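You operate a simulated robot arm through the tools that you are given. There is no shell and no other tool. Be economical: measure what you need, move in short steps, check, and stop when the job is done.

You are at the controls of a simulated two-armed robot. One attempt, no reset.

TASK
Rub the carton's tape flat, glue the corner board and stand the carton on it.
Fine: hold the board and cover the bare part of its flat leg; pad and brush go back; the carton stands lengthways on the flat leg. Set down upright: soft pad, small carton. A coat counts when it lies all over at full strength: go over it till it gets no stronger. What is to be rubbed or washed off counts as gone when no trace of it is left.

The check looks at the end state, three seconds after you hand in, the way a careful person would. Anything else that was tipped, shoved, dropped, spilled or broken makes it a failure. A push-on lid holds only when it is set on centred and level and pressed home; a screw cap is set on level and turned clockwise until tight.

THE ROBOT
Two 7-joint arms with two-finger parallel grippers on one trunk, on a base that drives. Base frame: it is fixed to the floor where the robot stands at the start and does not move with it; the origin is under the middle of the robot, x ahead of it, y to its left, z up; the surface under the hand at the start is at about z = 0.8. Lengths are in m, angles in rad, forces in N, time in s.
The left shoulder is at the start at [0.06, 0.143, 0.926], the right one opposite. With the tool pointing down near the work surface each hand reaches from about 0.32 to 0.74 m from the robot's upright axis, wherever it stands, measured 20 degrees to its own side. Payload 1.57 kg a hand.
The tool frame of a hand sits at the grasp point between the pads (the TCP): z along the fingers, y along the line on which they close. The tips reach 0.03 m beyond it. Largest opening 0.11 m; finger width 0.024, thickness 0.012; the body of the gripper, 0.048 by 0.112 m, starts 0.078 m behind the TCP.
Orientation is that of the tool frame in the base frame, as a unit quaternion [w, x, y, z]. With the fingers straight down and closing along the base's y, the tool's x points along the base's -x, its y along +y and its z along -z.

THE INTERFACE
- The arms move only by the tool step_arm. It takes "left_commands", "right_commands" or both (then of equal length, played together; a hand with none holds still); each is a list of rows, each a list of 7 numbers: the shift along the base's x, y, z in m, then the turn, a rotation vector about the base's x, y, z in rad, then the gripper command, from -1 (shut) to 1 (fully open), values between in proportion. In form: [[dx, dy, dz, wx, wy, wz, jaw], ...]. A call has 1 to 8 rows; each row shifts and turns the commanded pose from where the row before left it. Each row takes 0.2 s and may step no farther than 0.05 m and 0.15 rad from the row before; otherwise, or with a gripper value out of range, the whole call is refused. Where a pose cannot be reached the arm comes as near as it can. A force on the tool above 40 N (or 10 N above the force at the start of the call, whichever is more), or a blocked arm, ends the call early, and 0.2 s more pass. The fingers move at their own pace (about 0.045 m/s each) and stop on an object; they squeeze with about 37 N. The grip force told is the motor's: it shows also when the fingers shut on nothing. Time passes only in rows, and 0.2 s behind the last, so rows that do not move let the fingers close. The reply holds the time, the measured pose of the TCP, the force on the tool along the base axes, the opening and the grip force, in the units named above and with some noise, with the torque about the TCP (base axes, N m) and any sound that the robot's microphone picked up, and new pictures: "pictures" is both (left out), scene, wrist or none (wrist: the cameras of the hands that moved).
- Cameras (640 x 400 px; columns grow to the right, rows downward): "scene" is now at [0.0469, -0.0058, 1.5333]; the picture's right is [-0.09, -1.00, 0.00], its down [-0.77, 0.07, -0.63] and it looks along [0.63, -0.06, -0.78] (base axes); focal length 292 px, centre (320, 200). "left" rides on the left gripper at [0.07, -0.016, -0.141] in its tool frame; the picture's right is [0.23, 0.97, 0.00], its down [-0.85, 0.20, -0.48] and it looks along [-0.47, 0.11, 0.88] (tool axes); focal length 222 px, centre (320, 200). "right" rides on the right gripper at [0.07, 0.016, -0.141] in its tool frame; the picture's right is [-0.23, 0.97, 0.00], its down [-0.86, -0.20, -0.48] and it looks along [-0.47, -0.11, 0.88] (tool axes); focal length 222 px, centre (320, 200). There is no depth. A picture from a camera that has moved, and an enlarged one, comes with that camera's place and axes in the base frame and with its lens.
- move_column(by): slides the trunk up (or, below 0, down) by that many m; the arms and the scene camera ride with it, the base frame stays. It gives what a move gives, with no picture.
- base_move(legs): drives the robot by 1 to 6 legs, each [ahead, left, turn to the left] in m, m and rad, along the robot's own axes; the way and the turn of a leg run together, so that a leg with both is an arc; at most 1.5 m and 3.142 rad a leg. The arms and the cameras ride along, it lands a little off, and it stops where it bumps. It gives what a move gives, and a new picture of the scene camera.
- pan_tilt(pan, tilt): turns the head with the scene camera to pan (to the left, within 1.501 rad either way) and tilt (down, from -0.506 to 1.204), counted from straight ahead of the robot. It gives what a move gives, and a new picture of the scene camera.
- zoom(camera, box): a new picture of the part [left, top, right, bottom] of that camera's present view, enlarged. It takes no simulated time.
- job_done(): hands the job in; it is judged then, once.

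Go step by step. Nothing tells you exact positions but the pictures and the camera data: compare them with the known pose of the tool, close in by small moves and look again before you grip or let go. The budget is 120 turns and 260 pictures, counting those below and the enlarged ones. Unless the task says otherwise, let go and move clear before handing in, and close with one line.

The tools are called after "Call:" as a command line: name --argument value ..., lists and objects as JSON in quotes. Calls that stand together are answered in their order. step_arm: Moves the arms, as the interface text tells. Its arguments: {"type":"object","properties":{"left_commands":{"type":"array"},"right_commands":{"type":"array"},"pictures":{"type":"string","enum":["both","scene","wrist","none"]}},"required":[]} The other tools are called the same way: move_column (by) slides the trunk up or down; base_move (legs) drives the base; pan_tilt (pan, tilt) turns the head that bears the scene camera; zoom (camera, box) takes an enlarged picture of a part of a camera's view; job_done () hands the job in.

At the start:

```text
t: 0.0
left_tcp_pos: [0.6295, 0.1061, 1.0]
left_orientation: [0.0, 0.0, 1.0, 0.0]
left_wrist_force: [0.2, -1.1, -1.0]
left_moment: [0.0, 0.01, 0.02]
left_gripper_width: 0.11
left_grasp_force: 0.0
right_tcp_pos: [0.4108, -0.2675, 1.0005]
right_orientation: [0.0, 0.0, 1.0, 0.0]
right_wrist_force: [0.4, 0.3, -0.2]
right_moment: [-0.01, 0.03, 0.01]
right_gripper_width: 0.1095
right_grasp_force: 0.1
trunk travel left (down, up): [-0.525, 0.065]
robot x, y, heading: [0.0004, -0.0014, -0.002]
head pan, tilt: [-0.091, 0.89]
```

scene: 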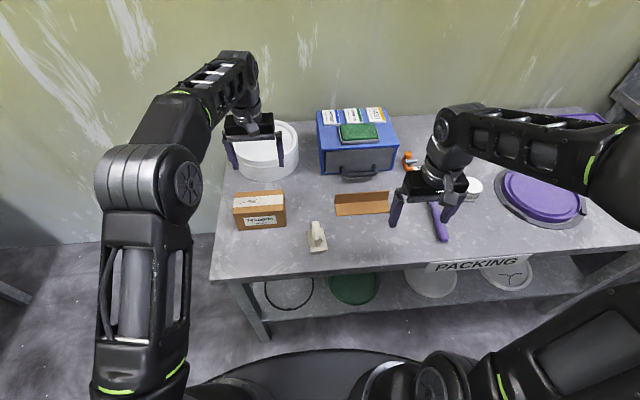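
right: 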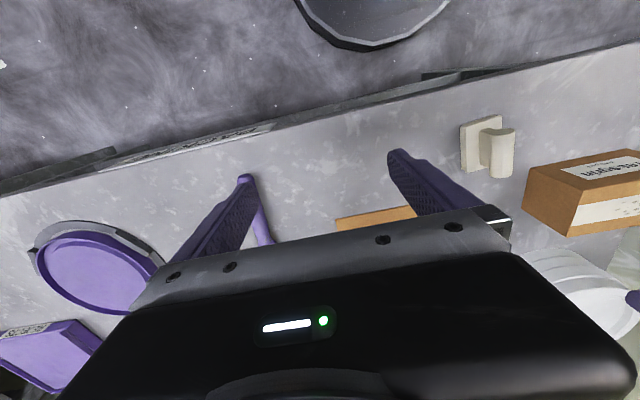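
left: 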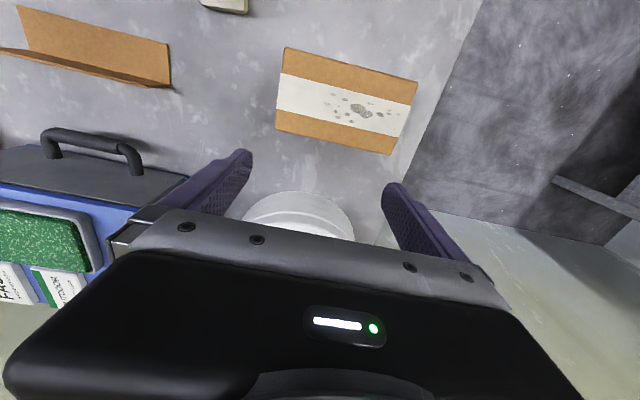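

I see a carton with blotchy tape at left, a small off-white pad with a handle, an orange-brown corner board, a purple-handled brush under the right hand and a jar. I'll zoom in to identify them.

Call:
zoom --camera "scene" --box '[220, 170, 400, 280]'

Call:
zoom --camera "scene" --box '[380, 130, 600, 270]'

Call:
zoom --camera "right" --box '[320, 80, 640, 280]'

Call:
zoom --camera "left" --box '[0, 0, 440, 275]'

```text
3.56 times, centred on (310, 225) of scene
camera zoom: at [0.0469, -0.0058, 1.5333], right [-0.09, -1.0, 0.0], down [-0.77, 0.07, -0.63], along [0.63, -0.06, -0.78], focal length 1039 px, centre (356, 111)
```

zoom: 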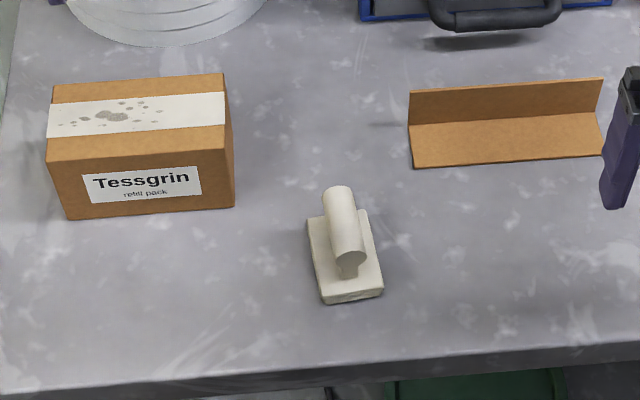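

```text
2.86 times, centred on (490, 200) of scene
camera zoom: at [0.0469, -0.0058, 1.5333], right [-0.09, -1.0, 0.0], down [-0.77, 0.07, -0.63], along [0.63, -0.06, -0.78], focal length 835 px, centre (-166, 200)
```

zoom: 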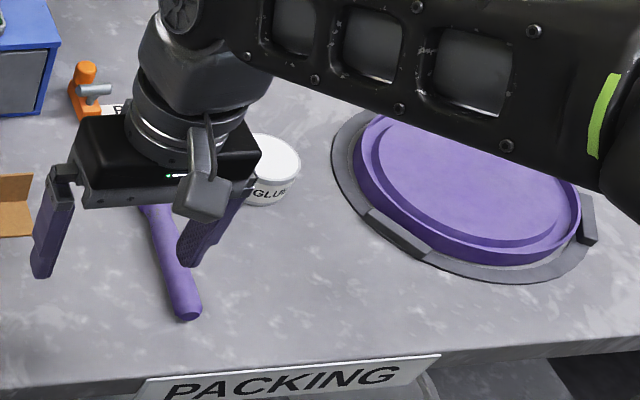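

```text
2.00 times, centred on (480, 180) of right
camera zoom: at [0.3413, -0.2517, 1.1419], right [0.23, 0.97, 0.0], down [0.86, -0.2, 0.48], along [0.47, -0.11, -0.88], focal length 444 px, centre (0, 240)
```

zoom: 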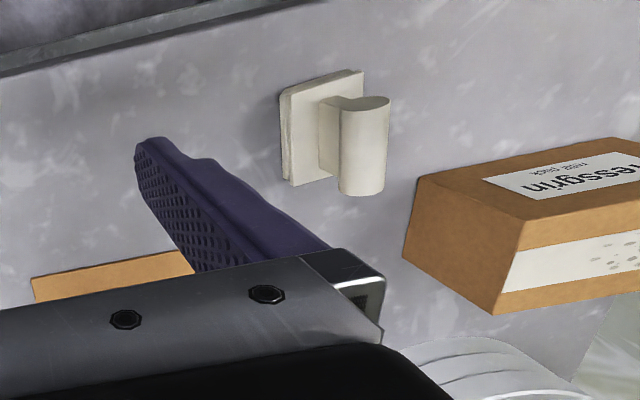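

```text
1.45 times, centred on (220, 138) of left
camera zoom: at [0.5601, 0.0896, 1.1404], right [-0.23, 0.97, 0.0], down [0.85, 0.2, 0.48], along [0.47, 0.11, -0.88], focal length 323 px, centre (466, 291)
```

zoom: 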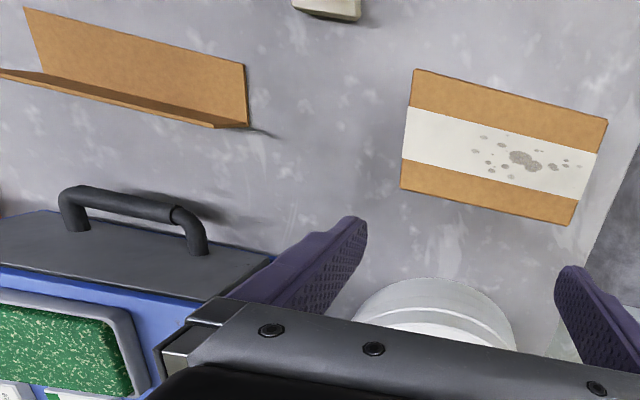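

Coarsely: the pad is at about (0.485,-0.04), the carton at (0.58,0.12) and the board at (0.59,-0.19). I'll move the right hand aside so I can see the brush and jar.

Call:
step_arm --right_commands '[[0, -0.04, 0.03, 0, 0, 0, 1], [0, -0.05, 0.0, 0, 0, 0, 1], [0, -0.05, 0.0, 0, 0, 0, 1], [0, -0.05, 0, 0, 0, 0, 1], [0, -0.05, 0, 0, 0, 0, 1]]' --pictures "both"

```text
t: 1.2
left_tcp_pos: [0.6295, 0.1043, 0.9997]
left_orientation: [0.0, 0.0, 1.0, 0.0]
left_wrist_force: [0.9, -0.5, 0.1]
left_moment: [0.0, 0.0, 0.01]
left_gripper_width: 0.1101
left_grasp_force: 0.0
right_tcp_pos: [0.4116, -0.506, 1.0296]
right_orientation: [0.0, -0.001, 1.0, 0.0]
right_wrist_force: [-0.9, 0.1, 0.8]
right_moment: [0.0, 0.0, -0.01]
right_gripper_width: 0.1101
right_grasp_force: 0.0
trunk travel left (down, up): [-0.525, 0.065]
robot x, y, heading: [0.0044, 0.004, -0.001]
head pan, tilt: [-0.091, 0.89]
camera scene: at [0.0471, -0.0066, 1.5333], right [-0.09, -1.0, 0.0], down [-0.77, 0.07, -0.63], along [0.63, -0.06, -0.78], focal length 292 px, centre (320, 200)
camera right: at [0.3421, -0.4905, 1.172], right [0.23, 0.97, 0.0], down [0.86, -0.2, 0.48], along [0.47, -0.11, -0.88], focal length 222 px, centre (320, 200)
```

scene: 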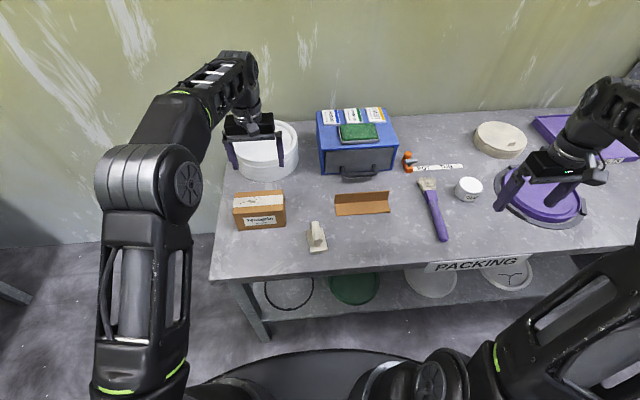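
right: 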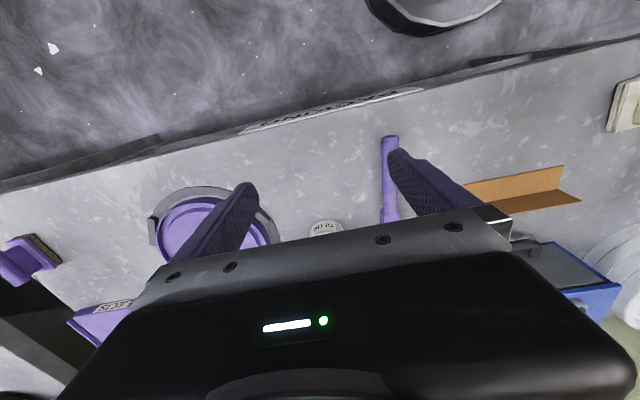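

Call:
zoom --camera "scene" --box '[390, 140, 550, 250]'

Call:
zoom --camera "scene" --box '[300, 180, 400, 260]'

Call:
zoom --camera "right" --box '[0, 130, 330, 340]'

```text
3.64 times, centred on (470, 195) of scene
camera zoom: at [0.0471, -0.0066, 1.5333], right [-0.09, -1.0, 0.0], down [-0.77, 0.07, -0.63], along [0.63, -0.06, -0.78], focal length 1062 px, centre (-226, 218)
```

zoom: 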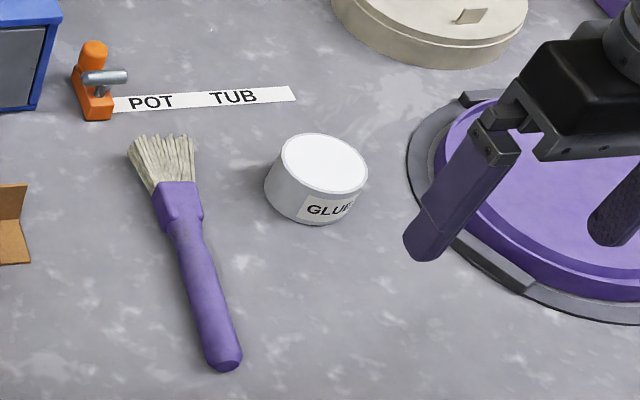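

```text
5.00 times, centred on (350, 220) of scene
camera zoom: at [0.0471, -0.0066, 1.5333], right [-0.09, -1.0, 0.0], down [-0.77, 0.07, -0.63], along [0.63, -0.06, -0.78], focal length 1461 px, centre (170, 100)
```

zoom: 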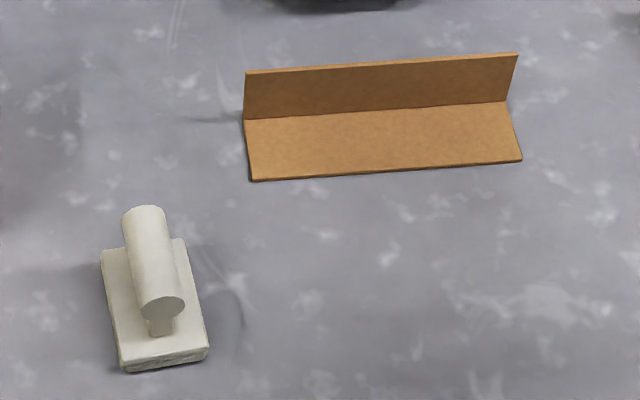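

```text
1.90 times, centred on (165, 235) of right
camera zoom: at [0.3421, -0.4905, 1.172], right [0.23, 0.97, 0.0], down [0.86, -0.2, 0.48], along [0.47, -0.11, -0.88], focal length 423 px, centre (615, 133)
```

zoom: 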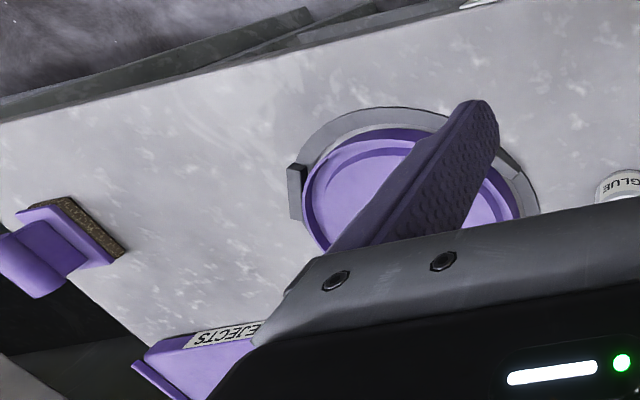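

Call:
zoom --camera "scene" --box '[450, 168, 490, 208]'

Call:
zoom --camera "scene" --box '[395, 145, 475, 195]'

Call:
zoom --camera "left" --box '[260, 30, 440, 170]'

```text
10.00 times, centred on (470, 188) of scene
camera zoom: at [0.0471, -0.0066, 1.5333], right [-0.09, -1.0, 0.0], down [-0.77, 0.07, -0.63], along [0.63, -0.06, -0.78], focal length 2922 px, centre (-1180, 320)
```

zoom: 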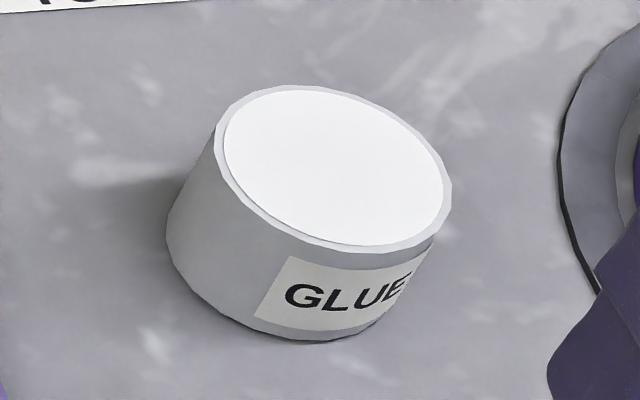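

```text
8.00 times, centred on (435, 170) of scene
camera zoom: at [0.0471, -0.0066, 1.5333], right [-0.09, -1.0, 0.0], down [-0.77, 0.07, -0.63], along [0.63, -0.06, -0.78], focal length 2338 px, centre (-600, 440)
```

zoom: 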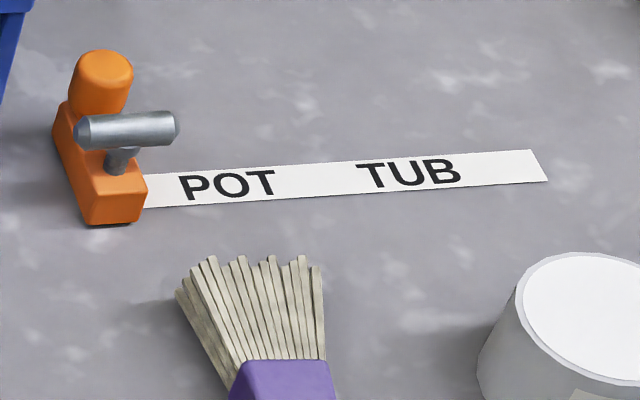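

```text
2.86 times, centred on (350, 100) of left
camera zoom: at [0.5602, 0.0889, 1.1404], right [-0.23, 0.97, 0.0], down [0.85, 0.2, 0.48], along [0.47, 0.11, -0.88], focal length 635 px, centre (234, 486)
```

zoom: 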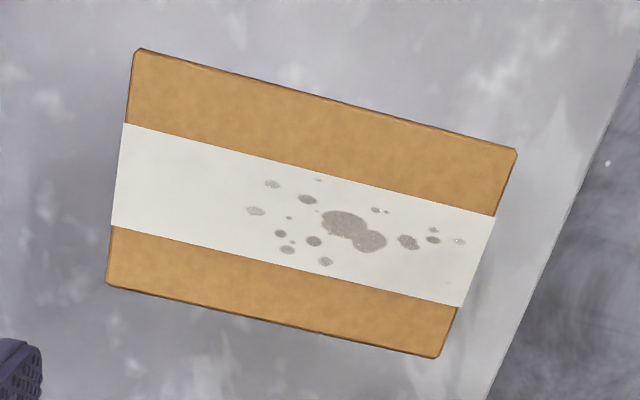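

The pad has a horizontal bar handle (axis about z 0.845, yaw +0.09), the glue pot stands open and full, and the brush lies bristles-away. I'll bring the left hand over the pad.

Call:
step_arm --left_commands '[[-0.029, -0.0284, 0, 0, 0, 0.019, 1], [-0.029, -0.0284, 0, 0, 0, 0.019, 1], [-0.029, -0.0284, 0, 0, 0, 0.019, 1], [-0.029, -0.0284, 0, 0, 0, 0.019, 1], [-0.029, -0.0284, 0, 0, 0, 0.018, 1], [0, 0, -0.04, 0, 0, 0, 0.2], [0, 0, -0.03, 0, 0, 0, 0.2]]'

```text
t: 2.8
left_tcp_pos: [0.4825, -0.036, 0.9318]
left_orientation: [0.0, -0.047, 0.999, -0.001]
left_wrist_force: [0.5, -0.5, -0.1]
left_moment: [0.04, 0.0, -0.03]
left_gripper_width: 0.066
left_grasp_force: 0.1
right_tcp_pos: [0.4114, -0.5047, 1.0295]
right_orientation: [0.0, 0.001, 1.0, 0.0]
right_wrist_force: [0.6, 0.5, -0.3]
right_moment: [-0.01, 0.02, -0.02]
right_gripper_width: 0.11
right_grasp_force: 0.0
trunk travel left (down, up): [-0.525, 0.065]
robot x, y, heading: [0.0007, -0.0011, -0.005]
head pan, tilt: [-0.091, 0.89]
camera scene: at [0.0469, -0.0061, 1.5333], right [-0.09, -1.0, 0.0], down [-0.77, 0.07, -0.63], along [0.63, -0.06, -0.78], focal length 292 px, centre (320, 200)
camera left: at [0.4153, -0.0593, 1.0721], right [-0.32, 0.95, 0.0], down [0.83, 0.28, 0.48], along [0.45, 0.15, -0.88], focal length 222 px, centre (320, 200)
```

scene: 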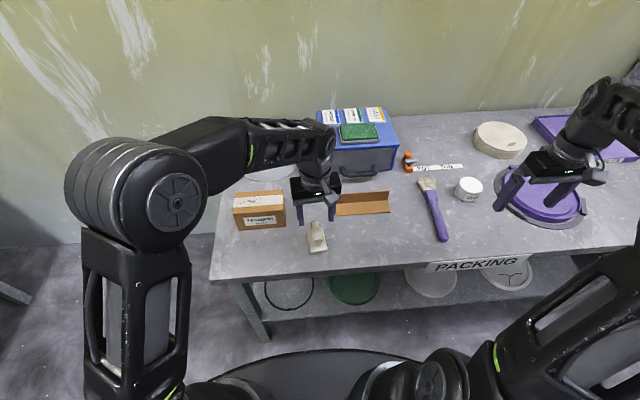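
left: 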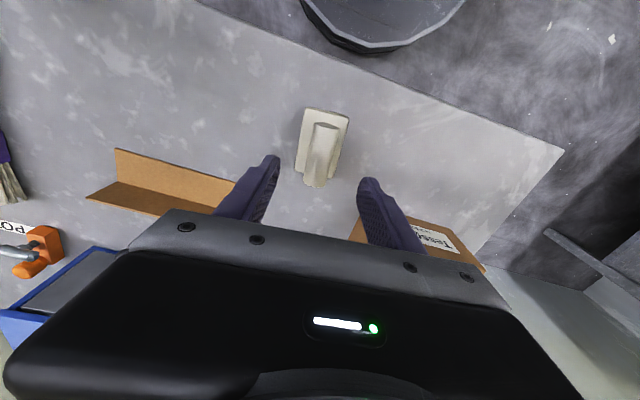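

The predicted handle position matches the image. Descending and gripping.

Call:
step_arm --left_commands '[[0.001, -0.001, -0.04, 0, 0, 0, 0.2], [0.001, -0.001, -0.035, 0, 0, 0, 0.2], [0, 0, 0, 0, 0, 0, -1], [0, 0, 0, 0, 0, 0, -1], [0, 0, 0, 0, 0, 0, -1]]'

Call:
zoom --camera "left" --box '[220, 60, 420, 240]'

```text
t: 4.0
left_tcp_pos: [0.4845, -0.0385, 0.8574]
left_orientation: [0.0, -0.048, 0.999, 0.0]
left_wrist_force: [0.3, -0.2, -0.2]
left_moment: [0.03, -0.01, 0.0]
left_gripper_width: 0.0247
left_grasp_force: 17.3
right_tcp_pos: [0.4118, -0.5059, 1.0313]
right_orientation: [0.0, 0.0, 1.0, 0.0]
right_wrist_force: [0.0, -0.1, 0.1]
right_moment: [0.04, -0.01, -0.04]
right_gripper_width: 0.1101
right_grasp_force: 0.1
trunk travel left (down, up): [-0.525, 0.065]
robot x, y, heading: [0.0005, -0.0018, 0.001]
head pan, tilt: [-0.091, 0.89]
camera scene: at [0.0469, -0.0058, 1.5333], right [-0.09, -1.0, 0.0], down [-0.77, 0.07, -0.63], along [0.63, -0.06, -0.78], focal length 292 px, centre (320, 200)
camera left: at [0.416, -0.0617, 0.9977], right [-0.32, 0.95, 0.0], down [0.83, 0.28, 0.48], along [0.45, 0.15, -0.88], focal length 222 px, centre (320, 200)
```

scene: 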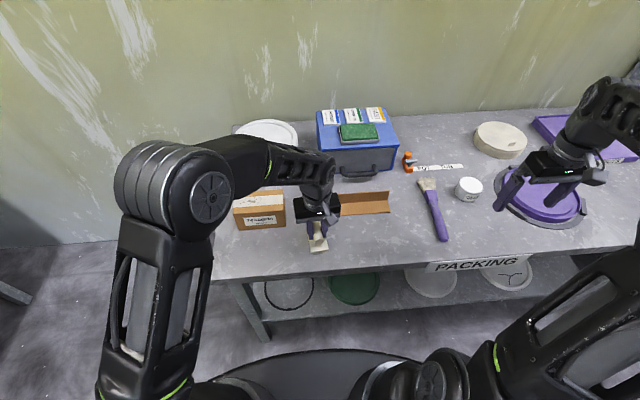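
left: 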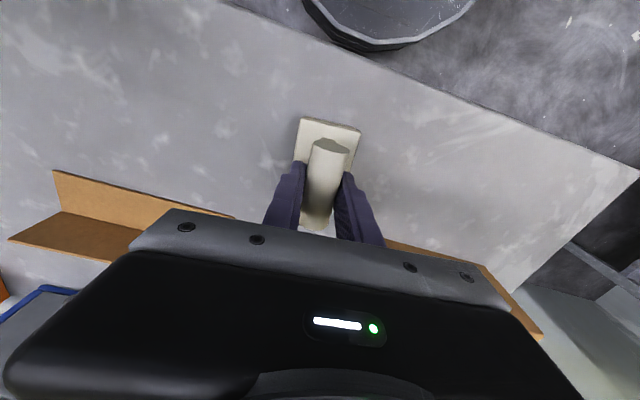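

```text
2.22 times, centred on (320, 150) of left
camera zoom: at [0.416, -0.0617, 0.9977], right [-0.32, 0.95, 0.0], down [0.83, 0.28, 0.48], along [0.45, 0.15, -0.88], focal length 494 px, centre (320, 311)
```

zoom: 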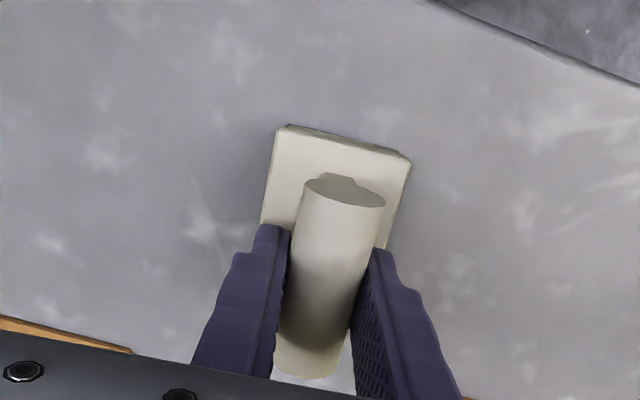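

The pad is gripped. Lifting it and carrying it over the carton.

Call:
step_arm --left_commands '[[0, 0, 0.045, 0, 0, 0, -1], [0, 0, 0.045, 0, 0, 0, -1], [0, 0, 0.04, 0, 0, 0, -1], [0.0236, 0.0396, 0, 0, 0, -0.024, -1], [0.0236, 0.0396, 0, 0, 0, -0.024, -1], [0.0236, 0.0396, 0, 0, 0, -0.024, -1], [0.0236, 0.0396, 0, 0, 0, -0.024, -1]]'

Call:
zoom --camera "scene" --box '[200, 140, 360, 240]'

```text
t: 5.6
left_tcp_pos: [0.5844, 0.1198, 0.982]
left_orientation: [0.0, 0.002, 1.0, -0.001]
left_wrist_force: [-0.3, -0.3, -1.0]
left_moment: [-0.03, -0.01, -0.02]
left_gripper_width: 0.0243
left_grasp_force: 36.5
right_tcp_pos: [0.4126, -0.5036, 1.031]
right_orientation: [0.0, 0.0, 1.0, 0.001]
right_wrist_force: [0.3, 0.1, -0.3]
right_moment: [0.04, 0.03, 0.02]
right_gripper_width: 0.1101
right_grasp_force: 0.1
trunk travel left (down, up): [-0.525, 0.065]
robot x, y, heading: [0.0012, -0.0027, -0.004]
head pan, tilt: [-0.091, 0.89]
camera scene: at [0.0475, -0.0051, 1.5333], right [-0.09, -1.0, 0.0], down [-0.77, 0.07, -0.63], along [0.63, -0.06, -0.78], focal length 292 px, centre (320, 200)
camera left: at [0.5141, 0.1036, 1.1232], right [-0.22, 0.97, 0.0], down [0.86, 0.2, 0.48], along [0.47, 0.11, -0.88], focal length 222 px, centre (320, 200)
```

scene: 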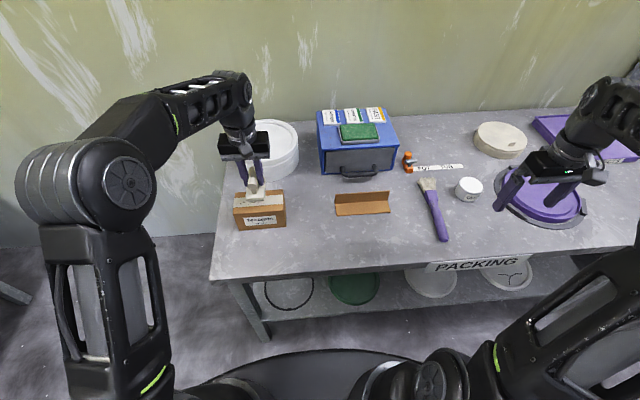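
left: 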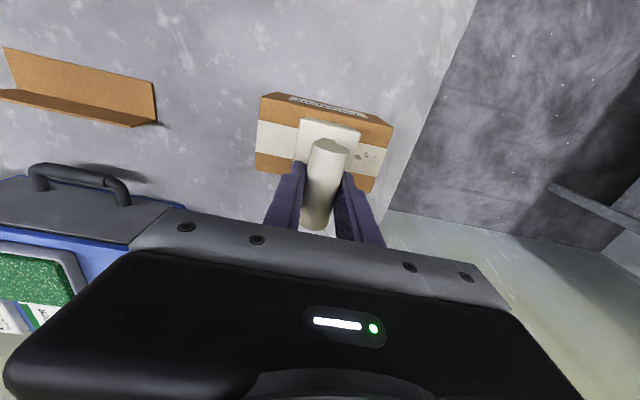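

```text
4.00 times, centred on (280, 190) of scene
camera zoom: at [0.0475, -0.0051, 1.5333], right [-0.09, -1.0, 0.0], down [-0.77, 0.07, -0.63], along [0.63, -0.06, -0.78], focal length 1169 px, centre (480, 240)
```

zoom: 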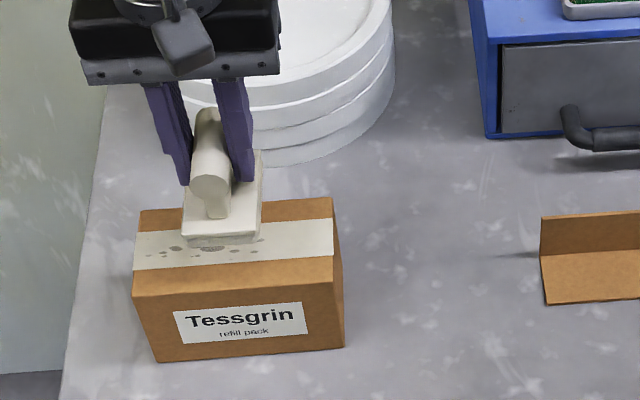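

The pad hovers over the tape. Lowering gently until contact.

Call:
step_arm --left_commands '[[-0.004, 0, -0.015, 0, 0, 0, -1], [0, 0, -0.01, 0, 0, 0, -1], [0, 0, -0.005, 0, 0, 0, -1]]' --pictures "none"

```text
t: 6.4
left_tcp_pos: [0.5774, 0.121, 0.9546]
left_orientation: [0.0, 0.001, 1.0, 0.001]
left_wrist_force: [0.9, 0.0, -0.7]
left_moment: [-0.01, -0.03, 0.0]
left_gripper_width: 0.0243
left_grasp_force: 36.9
right_tcp_pos: [0.4112, -0.5054, 1.0295]
right_orientation: [0.0, 0.0, 1.0, 0.0]
right_wrist_force: [-0.2, -0.8, 0.4]
right_moment: [-0.04, 0.02, 0.0]
right_gripper_width: 0.1098
right_grasp_force: 0.0
trunk travel left (down, up): [-0.525, 0.065]
robot x, y, heading: [0.0031, 0.0003, 0.001]
head pan, tilt: [-0.091, 0.89]
```

Call:
step_arm --left_commands '[[0, 0, -0.003, 0, 0, 0, -1], [0, 0, -0.003, 0, 0, 0, -1]]' --pictures "none"

```text
t: 7.0
left_tcp_pos: [0.5781, 0.1217, 0.9485]
left_orientation: [0.0, 0.001, 1.0, 0.0]
left_wrist_force: [0.4, 0.0, 0.4]
left_moment: [0.05, 0.0, 0.0]
left_gripper_width: 0.0243
left_grasp_force: 36.1
right_tcp_pos: [0.4119, -0.5049, 1.0303]
right_orientation: [0.0, 0.0, 1.0, 0.0]
right_wrist_force: [0.4, 0.1, 0.1]
right_moment: [0.01, 0.01, -0.01]
right_gripper_width: 0.1104
right_grasp_force: 0.1
trunk travel left (down, up): [-0.525, 0.065]
robot x, y, heading: [0.003, 0.0008, -0.001]
head pan, tilt: [-0.091, 0.89]
```

Call:
step_arm --left_commands '[[0, 0, -0.002, 0, 0, 0, -1], [0, 0, -0.002, 0, 0, 0, -1], [0, 0, -0.002, 0, 0, 0, -1]]' --pictures "none"

Call:
zoom --camera "scene" --box '[220, 170, 300, 240]'

```text
t: 7.8
left_tcp_pos: [0.578, 0.1213, 0.9422]
left_orientation: [0.0, 0.001, 1.0, -0.001]
left_wrist_force: [0.1, 0.2, -0.7]
left_moment: [-0.01, -0.01, -0.02]
left_gripper_width: 0.0242
left_grasp_force: 36.6
right_tcp_pos: [0.4109, -0.505, 1.0304]
right_orientation: [-0.001, -0.001, 1.0, 0.0]
right_wrist_force: [0.8, 0.3, 0.0]
right_moment: [0.0, 0.02, 0.01]
right_gripper_width: 0.1097
right_grasp_force: 0.0
trunk travel left (down, up): [-0.525, 0.065]
robot x, y, heading: [0.0032, -0.0004, -0.0]
head pan, tilt: [-0.091, 0.89]
```

```text
5.71 times, centred on (260, 205) of scene
camera zoom: at [0.047, -0.0058, 1.5333], right [-0.09, -1.0, 0.0], down [-0.77, 0.07, -0.63], along [0.63, -0.06, -0.78], focal length 1670 px, centre (663, 171)
```

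zoom: 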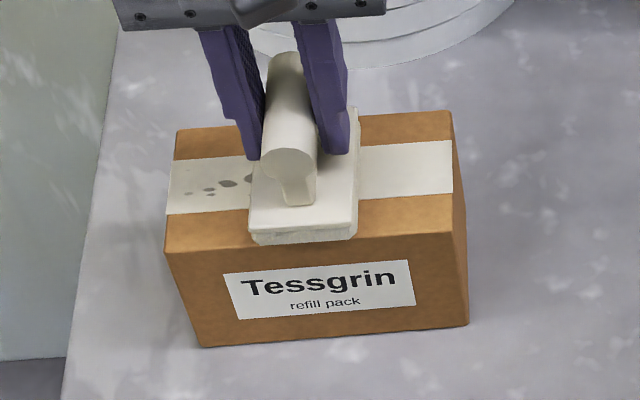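

No contact yet, so the carton top is a bit lower than I estimated. Continuing down.

Call:
step_arm --left_commands '[[0, 0, -0.002, 0, 0, 0, -1], [0, 0, -0.002, 0, 0, 0, -1], [0, 0, -0.002, 0, 0, 0, -1]]' --pictures "none"

```text
t: 8.6
left_tcp_pos: [0.5765, 0.1193, 0.9418]
left_orientation: [0.004, -0.001, 1.0, -0.001]
left_wrist_force: [2.9, 6.1, 29.7]
left_moment: [0.06, -0.09, -0.04]
left_gripper_width: 0.0249
left_grasp_force: 36.1
right_tcp_pos: [0.4094, -0.5047, 1.0314]
right_orientation: [0.001, 0.0, 1.0, -0.001]
right_wrist_force: [1.0, -0.6, -0.1]
right_moment: [0.0, -0.02, -0.02]
right_gripper_width: 0.1103
right_grasp_force: 0.0
trunk travel left (down, up): [-0.525, 0.065]
robot x, y, heading: [0.0021, -0.0002, -0.004]
head pan, tilt: [-0.091, 0.89]
```

Contact at TCP z≈0.942. Easing to a lighter press and stroking toward +y, then back.

Call:
step_arm --left_commands '[[0, 0, 0.003, 0, 0, 0, -1], [0, 0.015, 0, 0, 0, 0, -1], [0, 0.015, 0, 0, 0, 0, -1], [0, 0.015, 0, 0, 0, 0, -1]]' --pictures "wrist"

Call:
zoom --camera "scene" --box '[220, 170, 300, 240]'

```text
t: 9.6
left_tcp_pos: [0.5755, 0.1647, 0.9404]
left_orientation: [-0.001, 0.0, 1.0, 0.001]
left_wrist_force: [0.1, -3.0, 6.7]
left_moment: [-0.17, -0.24, -0.06]
left_gripper_width: 0.0242
left_grasp_force: 36.4
right_tcp_pos: [0.4104, -0.5049, 1.0299]
right_orientation: [0.0, -0.001, 1.0, 0.0]
right_wrist_force: [1.1, 0.2, 0.6]
right_moment: [0.0, 0.04, -0.04]
right_gripper_width: 0.1102
right_grasp_force: 0.1
trunk travel left (down, up): [-0.525, 0.065]
robot x, y, heading: [-0.0022, -0.0021, 0.002]
head pan, tilt: [-0.091, 0.89]
camera left: at [0.5061, 0.1491, 1.0808], right [-0.23, 0.97, 0.0], down [0.86, 0.2, 0.48], along [0.46, 0.11, -0.88], focal length 222 px, centre (320, 200)
```

left: 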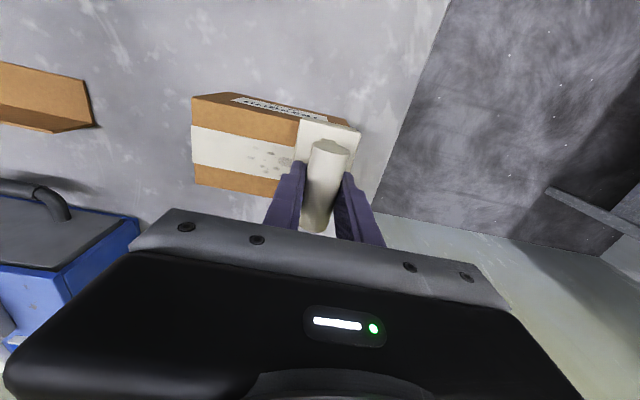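

```text
5.71 times, centred on (260, 205) of scene
camera zoom: at [0.046, -0.0059, 1.5331], right [-0.09, -1.0, 0.0], down [-0.77, 0.07, -0.63], along [0.63, -0.06, -0.78], focal length 1670 px, centre (663, 171)
```

zoom: 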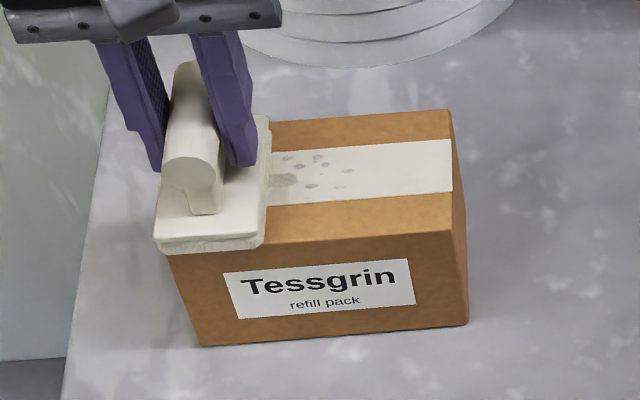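

The spots fade and the carton stays put. I'll keep rubbing with back-and-forth strokes.

Call:
step_arm --left_commands '[[0, -0.025, 0, 0, 0, 0, -1], [0, -0.025, 0, 0, 0, 0, -1], [0, -0.025, 0, 0, 0, 0, -1], [0, -0.01, 0, 0, 0, 0, -1], [0, 0.025, 0, 0, 0, 0, -1], [0, 0.025, 0, 0, 0, 0, -1], [0, 0.025, 0, 0, 0, 0, -1], [0, 0.01, 0, 0, 0, 0, -1]]' --pictures "none"

Call:
step_arm --left_commands '[[0, -0.025, 0, 0, 0, 0, -1], [0, -0.025, 0, 0, 0, 0, -1], [0, -0.025, 0, 0, 0, 0, -1], [0, -0.01, 0, 0, 0, 0, -1], [0, 0.025, 0, 0, 0, 0, -1], [0, 0.025, 0, 0, 0, 0, -1], [0, 0.025, 0, 0, 0, 0, -1], [0, 0.01, 0, 0, 0, 0, -1]]' --pictures "none"

Call:
zoom --camera "scene" --box '[220, 170, 300, 240]'

```text
t: 11.4
left_tcp_pos: [0.5778, 0.1662, 0.9406]
left_orientation: [0.0, 0.001, 1.0, 0.0]
left_wrist_force: [-0.3, 0.2, 0.8]
left_moment: [-0.03, -0.08, -0.02]
left_gripper_width: 0.0244
left_grasp_force: 36.0
right_tcp_pos: [0.4124, -0.5047, 1.0293]
right_orientation: [-0.001, 0.0, 1.0, 0.0]
right_wrist_force: [-0.3, 0.0, -0.1]
right_moment: [-0.02, -0.02, -0.04]
right_gripper_width: 0.1101
right_grasp_force: 0.1
trunk travel left (down, up): [-0.525, 0.065]
robot x, y, heading: [-0.0006, 0.0011, 0.002]
head pan, tilt: [-0.091, 0.89]
```

```text
t: 13.2
left_tcp_pos: [0.5763, 0.1636, 0.9402]
left_orientation: [0.001, 0.001, 1.0, 0.001]
left_wrist_force: [0.0, -1.4, 2.4]
left_moment: [-0.08, -0.13, -0.05]
left_gripper_width: 0.0241
left_grasp_force: 35.7
right_tcp_pos: [0.4121, -0.5051, 1.0295]
right_orientation: [0.0, 0.0, 1.0, 0.001]
right_wrist_force: [-0.2, -0.3, 0.5]
right_moment: [-0.01, 0.03, 0.02]
right_gripper_width: 0.1101
right_grasp_force: 0.0
trunk travel left (down, up): [-0.525, 0.065]
robot x, y, heading: [-0.0011, -0.0009, -0.0]
head pan, tilt: [-0.091, 0.89]
```

```text
5.71 times, centred on (260, 205) of scene
camera zoom: at [0.0466, -0.0061, 1.5333], right [-0.09, -1.0, 0.0], down [-0.77, 0.07, -0.63], along [0.63, -0.06, -0.78], focal length 1670 px, centre (663, 171)
```

zoom: 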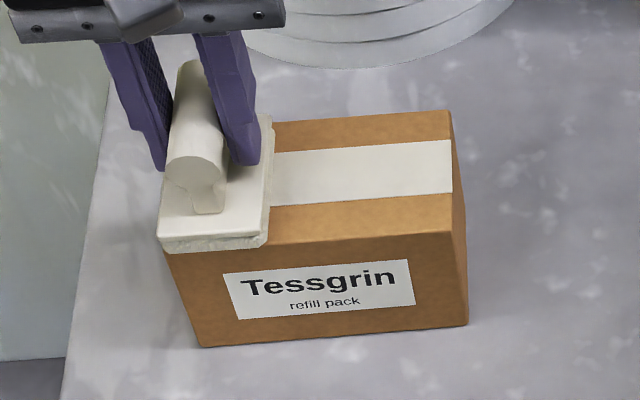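

The visible part is clean. A bit more pressure for another double pass ending at the -y end, then I'll lift and inspect.

Call:
step_arm --left_commands '[[0, -0.02, -0.0015, 0, 0, 0, -1], [0, 0.022, 0, 0, 0, 0, -1], [0, -0.022, 0, 0, 0, 0, -1], [0, 0.022, 0, 0, 0, 0, -1], [0, -0.025, 0, 0, 0, 0, -1], [0, -0.025, 0, 0, 0, 0, -1], [0, -0.025, 0, 0, 0, 0, -1], [0, -0.01, 0, 0, 0, 0, -1]]' --pictures "none"

Call:
step_arm --left_commands '[[0, 0.025, 0, 0, 0, 0, -1], [0, 0.025, 0, 0, 0, 0, -1], [0, 0.03, 0, 0, 0, 0, -1], [0, -0.025, 0, 0, 0, 0, -1], [0, -0.025, 0, 0, 0, 0, -1], [0, -0.03, 0, 0, 0, 0, -1], [0, 0, 0.03, 0, 0, 0, -1], [0, -0.045, 0.02, 0, 0, 0, -1]]' --pictures "wrist"

Call:
zoom --camera "scene" --box '[220, 170, 300, 240]'

Call:
zoom --camera "left" --box '[280, 60, 480, 240]'

```text
t: 15.0
left_tcp_pos: [0.5786, 0.0815, 0.939]
left_orientation: [0.003, 0.0, 1.0, 0.001]
left_wrist_force: [1.4, 6.6, 19.6]
left_moment: [0.15, -0.09, 0.04]
left_gripper_width: 0.0243
left_grasp_force: 36.1
right_tcp_pos: [0.4095, -0.5042, 1.0314]
right_orientation: [0.001, 0.0, 1.0, 0.0]
right_wrist_force: [-0.6, 0.4, 0.5]
right_moment: [0.02, -0.02, 0.01]
right_gripper_width: 0.1103
right_grasp_force: 0.0
trunk travel left (down, up): [-0.525, 0.065]
robot x, y, heading: [-0.0018, -0.0037, -0.001]
head pan, tilt: [-0.091, 0.89]
```

```text
t: 16.8
left_tcp_pos: [0.5766, 0.0316, 0.987]
left_orientation: [-0.001, 0.001, 1.0, 0.001]
left_wrist_force: [0.7, -1.2, -1.4]
left_moment: [0.05, 0.0, 0.05]
left_gripper_width: 0.0243
left_grasp_force: 36.4
right_tcp_pos: [0.4124, -0.5063, 1.0291]
right_orientation: [0.0, 0.001, 1.0, 0.001]
right_wrist_force: [-0.4, -0.1, -0.9]
right_moment: [0.04, 0.03, 0.03]
right_gripper_width: 0.1101
right_grasp_force: 0.0
trunk travel left (down, up): [-0.525, 0.065]
robot x, y, heading: [0.0028, -0.0015, -0.002]
head pan, tilt: [-0.091, 0.89]
camera left: at [0.5072, 0.017, 1.1285], right [-0.22, 0.97, 0.0], down [0.86, 0.2, 0.48], along [0.46, 0.11, -0.88], focal length 222 px, centre (320, 200)
```

left: 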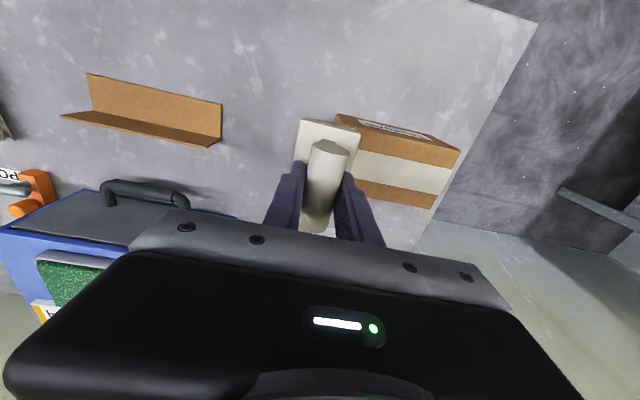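

```text
5.71 times, centred on (260, 205) of scene
camera zoom: at [0.0475, -0.0079, 1.5331], right [-0.09, -1.0, 0.0], down [-0.77, 0.07, -0.63], along [0.63, -0.06, -0.78], focal length 1670 px, centre (663, 171)
```

zoom: 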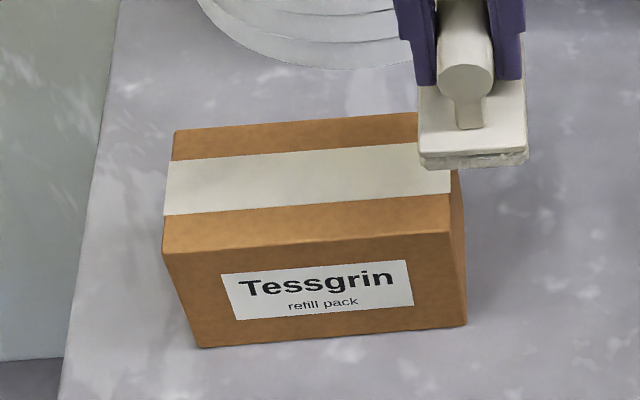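

```text
2.22 times, centred on (380, 150) of left
camera zoom: at [0.5072, 0.017, 1.1285], right [-0.22, 0.97, 0.0], down [0.86, 0.2, 0.48], along [0.46, 0.11, -0.88], focal length 494 px, centre (187, 311)
```

zoom: 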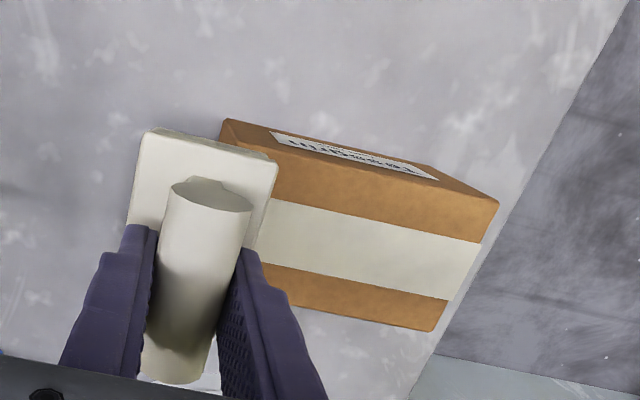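

The tape looks clean. Returning the pad to its original spot.

Call:
step_arm --left_commands '[[-0.031, -0.0234, 0, 0, 0, 0.032, -1], [-0.031, -0.0234, 0, 0, 0, 0.032, -1], [-0.0305, -0.0233, 0, 0, 0, 0.032, -1], [0, 0, -0.045, 0, 0, 0, -1], [0, 0, -0.045, 0, 0, 0, -1], [0, 0, -0.025, 0, 0, 0, -1]]' --pictures "wrist"

Call:
zoom --camera "scene" --box '[225, 180, 295, 235]'

```text
t: 18.2
left_tcp_pos: [0.4837, -0.0341, 0.8729]
left_orientation: [0.0, -0.048, 0.999, 0.001]
left_wrist_force: [0.4, 0.0, -0.9]
left_moment: [0.02, 0.01, 0.02]
left_gripper_width: 0.0244
left_grasp_force: 36.5
right_tcp_pos: [0.4119, -0.5058, 1.0287]
right_orientation: [-0.001, 0.0, 1.0, 0.001]
right_wrist_force: [-0.2, 0.0, 0.5]
right_moment: [0.01, -0.01, 0.01]
right_gripper_width: 0.11
right_grasp_force: 0.1
trunk travel left (down, up): [-0.525, 0.065]
robot x, y, heading: [-0.0013, -0.0003, -0.005]
head pan, tilt: [-0.091, 0.89]
camera left: at [0.4158, -0.0569, 1.0137], right [-0.32, 0.95, 0.0], down [0.83, 0.28, 0.48], along [0.45, 0.15, -0.88], focal length 222 px, centre (320, 200)
```

left: 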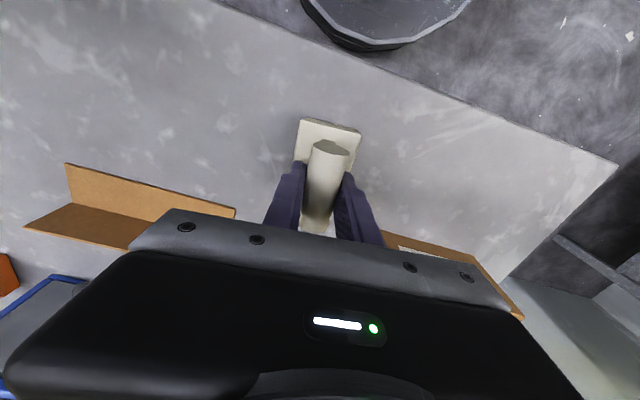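

```text
7.27 times, centred on (260, 208) of scene
camera zoom: at [0.0473, -0.0058, 1.5333], right [-0.09, -1.0, 0.0], down [-0.77, 0.07, -0.63], along [0.63, -0.06, -0.78], focal length 2125 px, centre (756, 146)
```

zoom: 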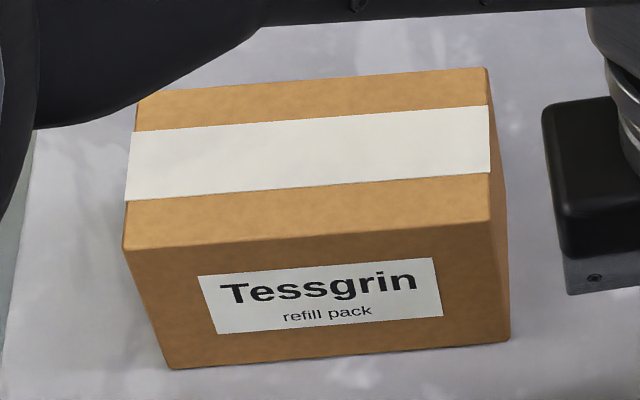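

Call:
step_arm --left_commands '[[0.001, -0.004, -0.008, 0, 0, 0, -1], [0, 0, -0.004, 0, 0, 0, -1], [0, 0, -0.002, 0, 0, 0, -1]]' --pictures "none"

```text
t: 19.0
left_tcp_pos: [0.4852, -0.0367, 0.8595]
left_orientation: [-0.001, -0.047, 0.999, 0.0]
left_wrist_force: [0.4, -0.1, -0.3]
left_moment: [-0.01, -0.03, 0.0]
left_gripper_width: 0.0242
left_grasp_force: 36.7
right_tcp_pos: [0.4118, -0.5047, 1.0295]
right_orientation: [0.0, 0.0, 1.0, 0.0]
right_wrist_force: [0.0, -0.1, 0.3]
right_moment: [-0.01, 0.0, 0.0]
right_gripper_width: 0.1097
right_grasp_force: 0.0
trunk travel left (down, up): [-0.525, 0.065]
robot x, y, heading: [-0.0001, -0.0014, -0.001]
head pan, tilt: [-0.091, 0.89]
```

Call:
step_arm --left_commands '[[0, -0.001, -0.0015, 0, 0, 0, -1], [0, 0, -0.0015, 0, 0, 0, -1]]' --pictures "none"

```text
t: 19.6
left_tcp_pos: [0.4851, -0.0381, 0.8574]
left_orientation: [-0.001, -0.047, 0.999, 0.0]
left_wrist_force: [0.6, -0.6, -1.5]
left_moment: [-0.01, 0.03, -0.03]
left_gripper_width: 0.0243
left_grasp_force: 35.9
right_tcp_pos: [0.4109, -0.5053, 1.0304]
right_orientation: [0.001, -0.001, 1.0, 0.0]
right_wrist_force: [0.4, 0.2, 0.1]
right_moment: [0.01, -0.01, -0.01]
right_gripper_width: 0.1099
right_grasp_force: 0.0
trunk travel left (down, up): [-0.525, 0.065]
robot x, y, heading: [-0.0003, 0.0002, 0.0]
head pan, tilt: [-0.091, 0.89]
```

Call:
step_arm --left_commands '[[0, 0, -0.0015, 0, 0, 0, -1], [0, 0, 0, 0, 0, 0, 0.0], [0, 0, 0, 0, 0, 0, 0.0], [0, 0, 0, 0, 0, 0, 0.0], [0, 0, 0.045, 0, 0, 0, 0.0], [0, 0, 0.045, 0, 0, 0, 0.0], [0, 0, 0.04, 0, 0, 0, 0]]' --pictures "both"

```text
t: 21.2
left_tcp_pos: [0.4858, -0.0374, 0.9873]
left_orientation: [0.001, -0.047, 0.999, 0.0]
left_wrist_force: [-1.3, -0.4, -0.8]
left_moment: [0.02, 0.01, 0.03]
left_gripper_width: 0.0547
left_grasp_force: 0.1
right_tcp_pos: [0.411, -0.5048, 1.0311]
right_orientation: [0.0, 0.001, 1.0, 0.0]
right_wrist_force: [0.2, 0.0, 0.3]
right_moment: [-0.02, -0.01, -0.01]
right_gripper_width: 0.1101
right_grasp_force: 0.0
trunk travel left (down, up): [-0.525, 0.065]
robot x, y, heading: [-0.0023, -0.0025, -0.002]
head pan, tilt: [-0.091, 0.89]
camera scene: at [0.0464, -0.0056, 1.5333], right [-0.09, -1.0, 0.0], down [-0.77, 0.07, -0.63], along [0.63, -0.06, -0.78], focal length 292 px, centre (320, 200)
camera left: at [0.4174, -0.0597, 1.1284], right [-0.32, 0.95, 0.0], down [0.83, 0.28, 0.48], along [0.45, 0.15, -0.88], focal length 222 px, centre (320, 200)
```

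scene: 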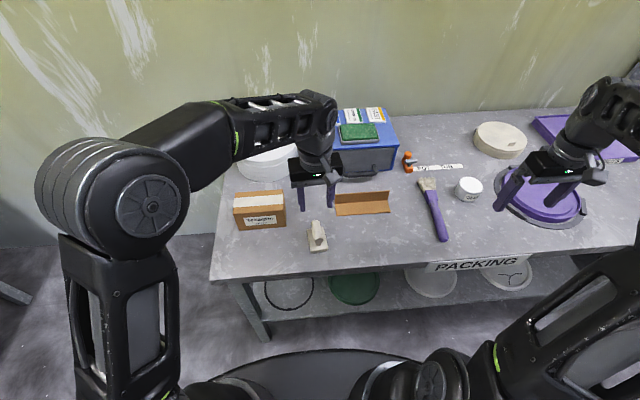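
left: 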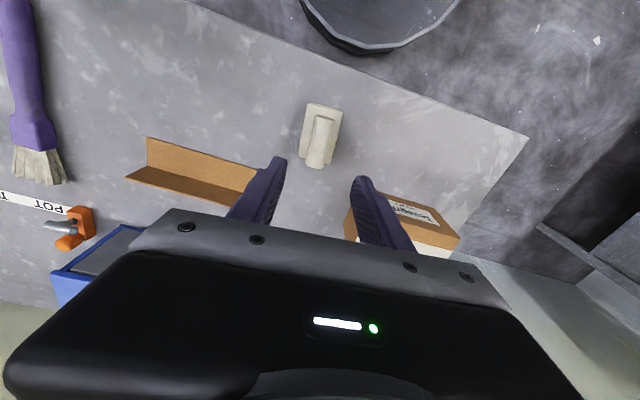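

Pad is back. Now turn the left hand 90° to pinch the board's upright leg from above near its left end.

Call:
step_arm --left_commands '[[0.016, -0.011, 0, 0, 0, -0.14, 0.0], [0.016, -0.011, 0, 0, 0, -0.14, 0.0], [0.016, -0.011, 0, 0, 0, -0.14, 0.0], [0.016, -0.011, 0, 0, 0, -0.14, 0.0], [0.016, -0.011, 0, 0, 0, -0.14, 0.0], [0.016, -0.011, 0, 0, 0, -0.14, 0.0], [0.016, -0.011, 0, 0, 0, -0.14, 0.0], [0.016, -0.011, 0, 0, 0, -0.14, 0.0]]' --pictures "none"

Call:
step_arm --left_commands '[[0, 0, 0, 0, 0, -0.14, 0.0], [0, 0, 0, 0, 0, -0.14, 0.0], [0, 0, 0, 0, 0, -0.14, 0.0], [0, 0, 0, 0, 0, -0.14, 0.0]]'

```text
t: 23.0
left_tcp_pos: [0.5591, -0.0859, 1.0148]
left_orientation: [0.008, 0.373, 0.928, 0.016]
left_wrist_force: [0.7, 0.5, 0.1]
left_moment: [-0.04, -0.01, -0.01]
left_gripper_width: 0.0549
left_grasp_force: 0.1
left hand out of reach, approached as far as the arm can: row 6, 7, 8
right_tcp_pos: [0.4113, -0.5044, 1.0315]
right_orientation: [0.001, 0.0, 1.0, -0.001]
right_wrist_force: [0.4, 0.4, 0.1]
right_moment: [-0.03, -0.04, 0.03]
right_gripper_width: 0.1101
right_grasp_force: 0.0
trunk travel left (down, up): [-0.525, 0.065]
robot x, y, heading: [-0.0011, 0.0003, 0.001]
head pan, tilt: [-0.091, 0.89]
```

```text
t: 24.0
left_tcp_pos: [0.5596, -0.0881, 1.0161]
left_orientation: [0.012, 0.614, 0.789, 0.013]
left_wrist_force: [-0.5, -0.3, -0.3]
left_moment: [-0.03, 0.02, -0.01]
left_gripper_width: 0.0548
left_grasp_force: 0.0
right_tcp_pos: [0.4117, -0.5056, 1.0296]
right_orientation: [0.001, 0.001, 1.0, 0.0]
right_wrist_force: [-0.2, -0.2, 0.5]
right_moment: [0.0, -0.01, 0.0]
right_gripper_width: 0.1101
right_grasp_force: 0.1
trunk travel left (down, up): [-0.525, 0.065]
robot x, y, heading: [-0.0017, -0.0056, -0.002]
head pan, tilt: [-0.091, 0.89]
camera scene: at [0.047, -0.0059, 1.5333], right [-0.09, -1.0, 0.0], down [-0.77, 0.07, -0.63], along [0.63, -0.06, -0.78], focal length 292 px, centre (320, 200)
camera left: at [0.5224, -0.0252, 1.1552], right [0.89, 0.46, 0.03], down [0.38, -0.78, 0.49], along [0.25, -0.42, -0.87], focal length 222 px, centre (320, 200)
```

scene: 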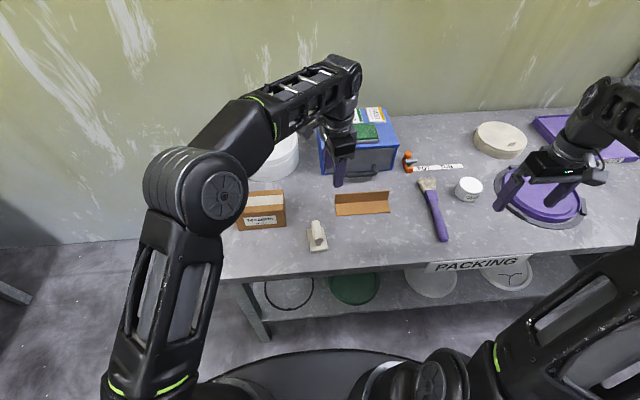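
left: 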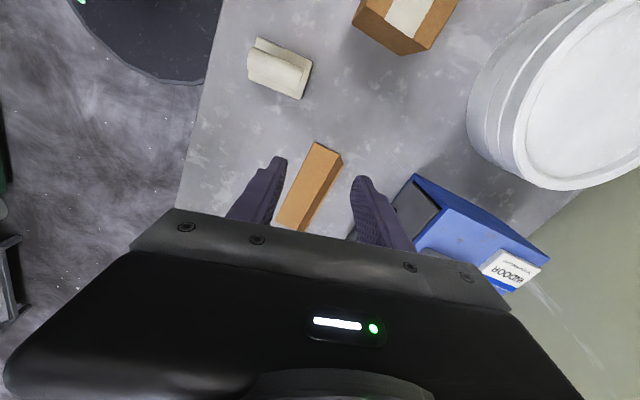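

The left arm is out of reach there. I'll drive the robot right about 0.22 and ahead about 0.05 so both hands can work.

Call:
base_move --legs '[[0, -0.22, 0], [0.05, 0, 0]]'

```text
t: 26.2
left_tcp_pos: [0.611, -0.3047, 1.0153]
left_orientation: [0.011, 0.613, 0.79, 0.013]
left_wrist_force: [1.1, 0.1, -0.2]
left_moment: [0.04, 0.01, -0.03]
left_gripper_width: 0.0551
left_grasp_force: 0.1
right_tcp_pos: [0.462, -0.7223, 1.0294]
right_orientation: [-0.001, 0.0, 1.0, 0.0]
right_wrist_force: [0.5, 0.5, -0.4]
right_moment: [0.02, 0.03, 0.0]
right_gripper_width: 0.1099
right_grasp_force: 0.1
trunk travel left (down, up): [-0.525, 0.065]
robot x, y, heading: [0.0504, -0.2172, -0.004]
head pan, tilt: [-0.091, 0.89]
camera scene: at [0.0984, -0.2231, 1.5332], right [-0.09, -1.0, 0.0], down [-0.78, 0.07, -0.63], along [0.63, -0.06, -0.78], focal length 292 px, centre (320, 200)
```

scene: 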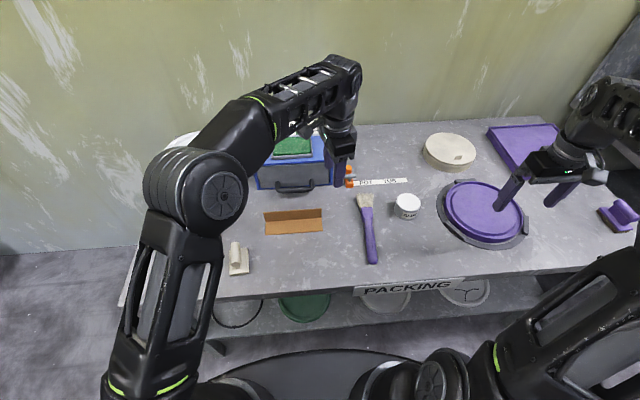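

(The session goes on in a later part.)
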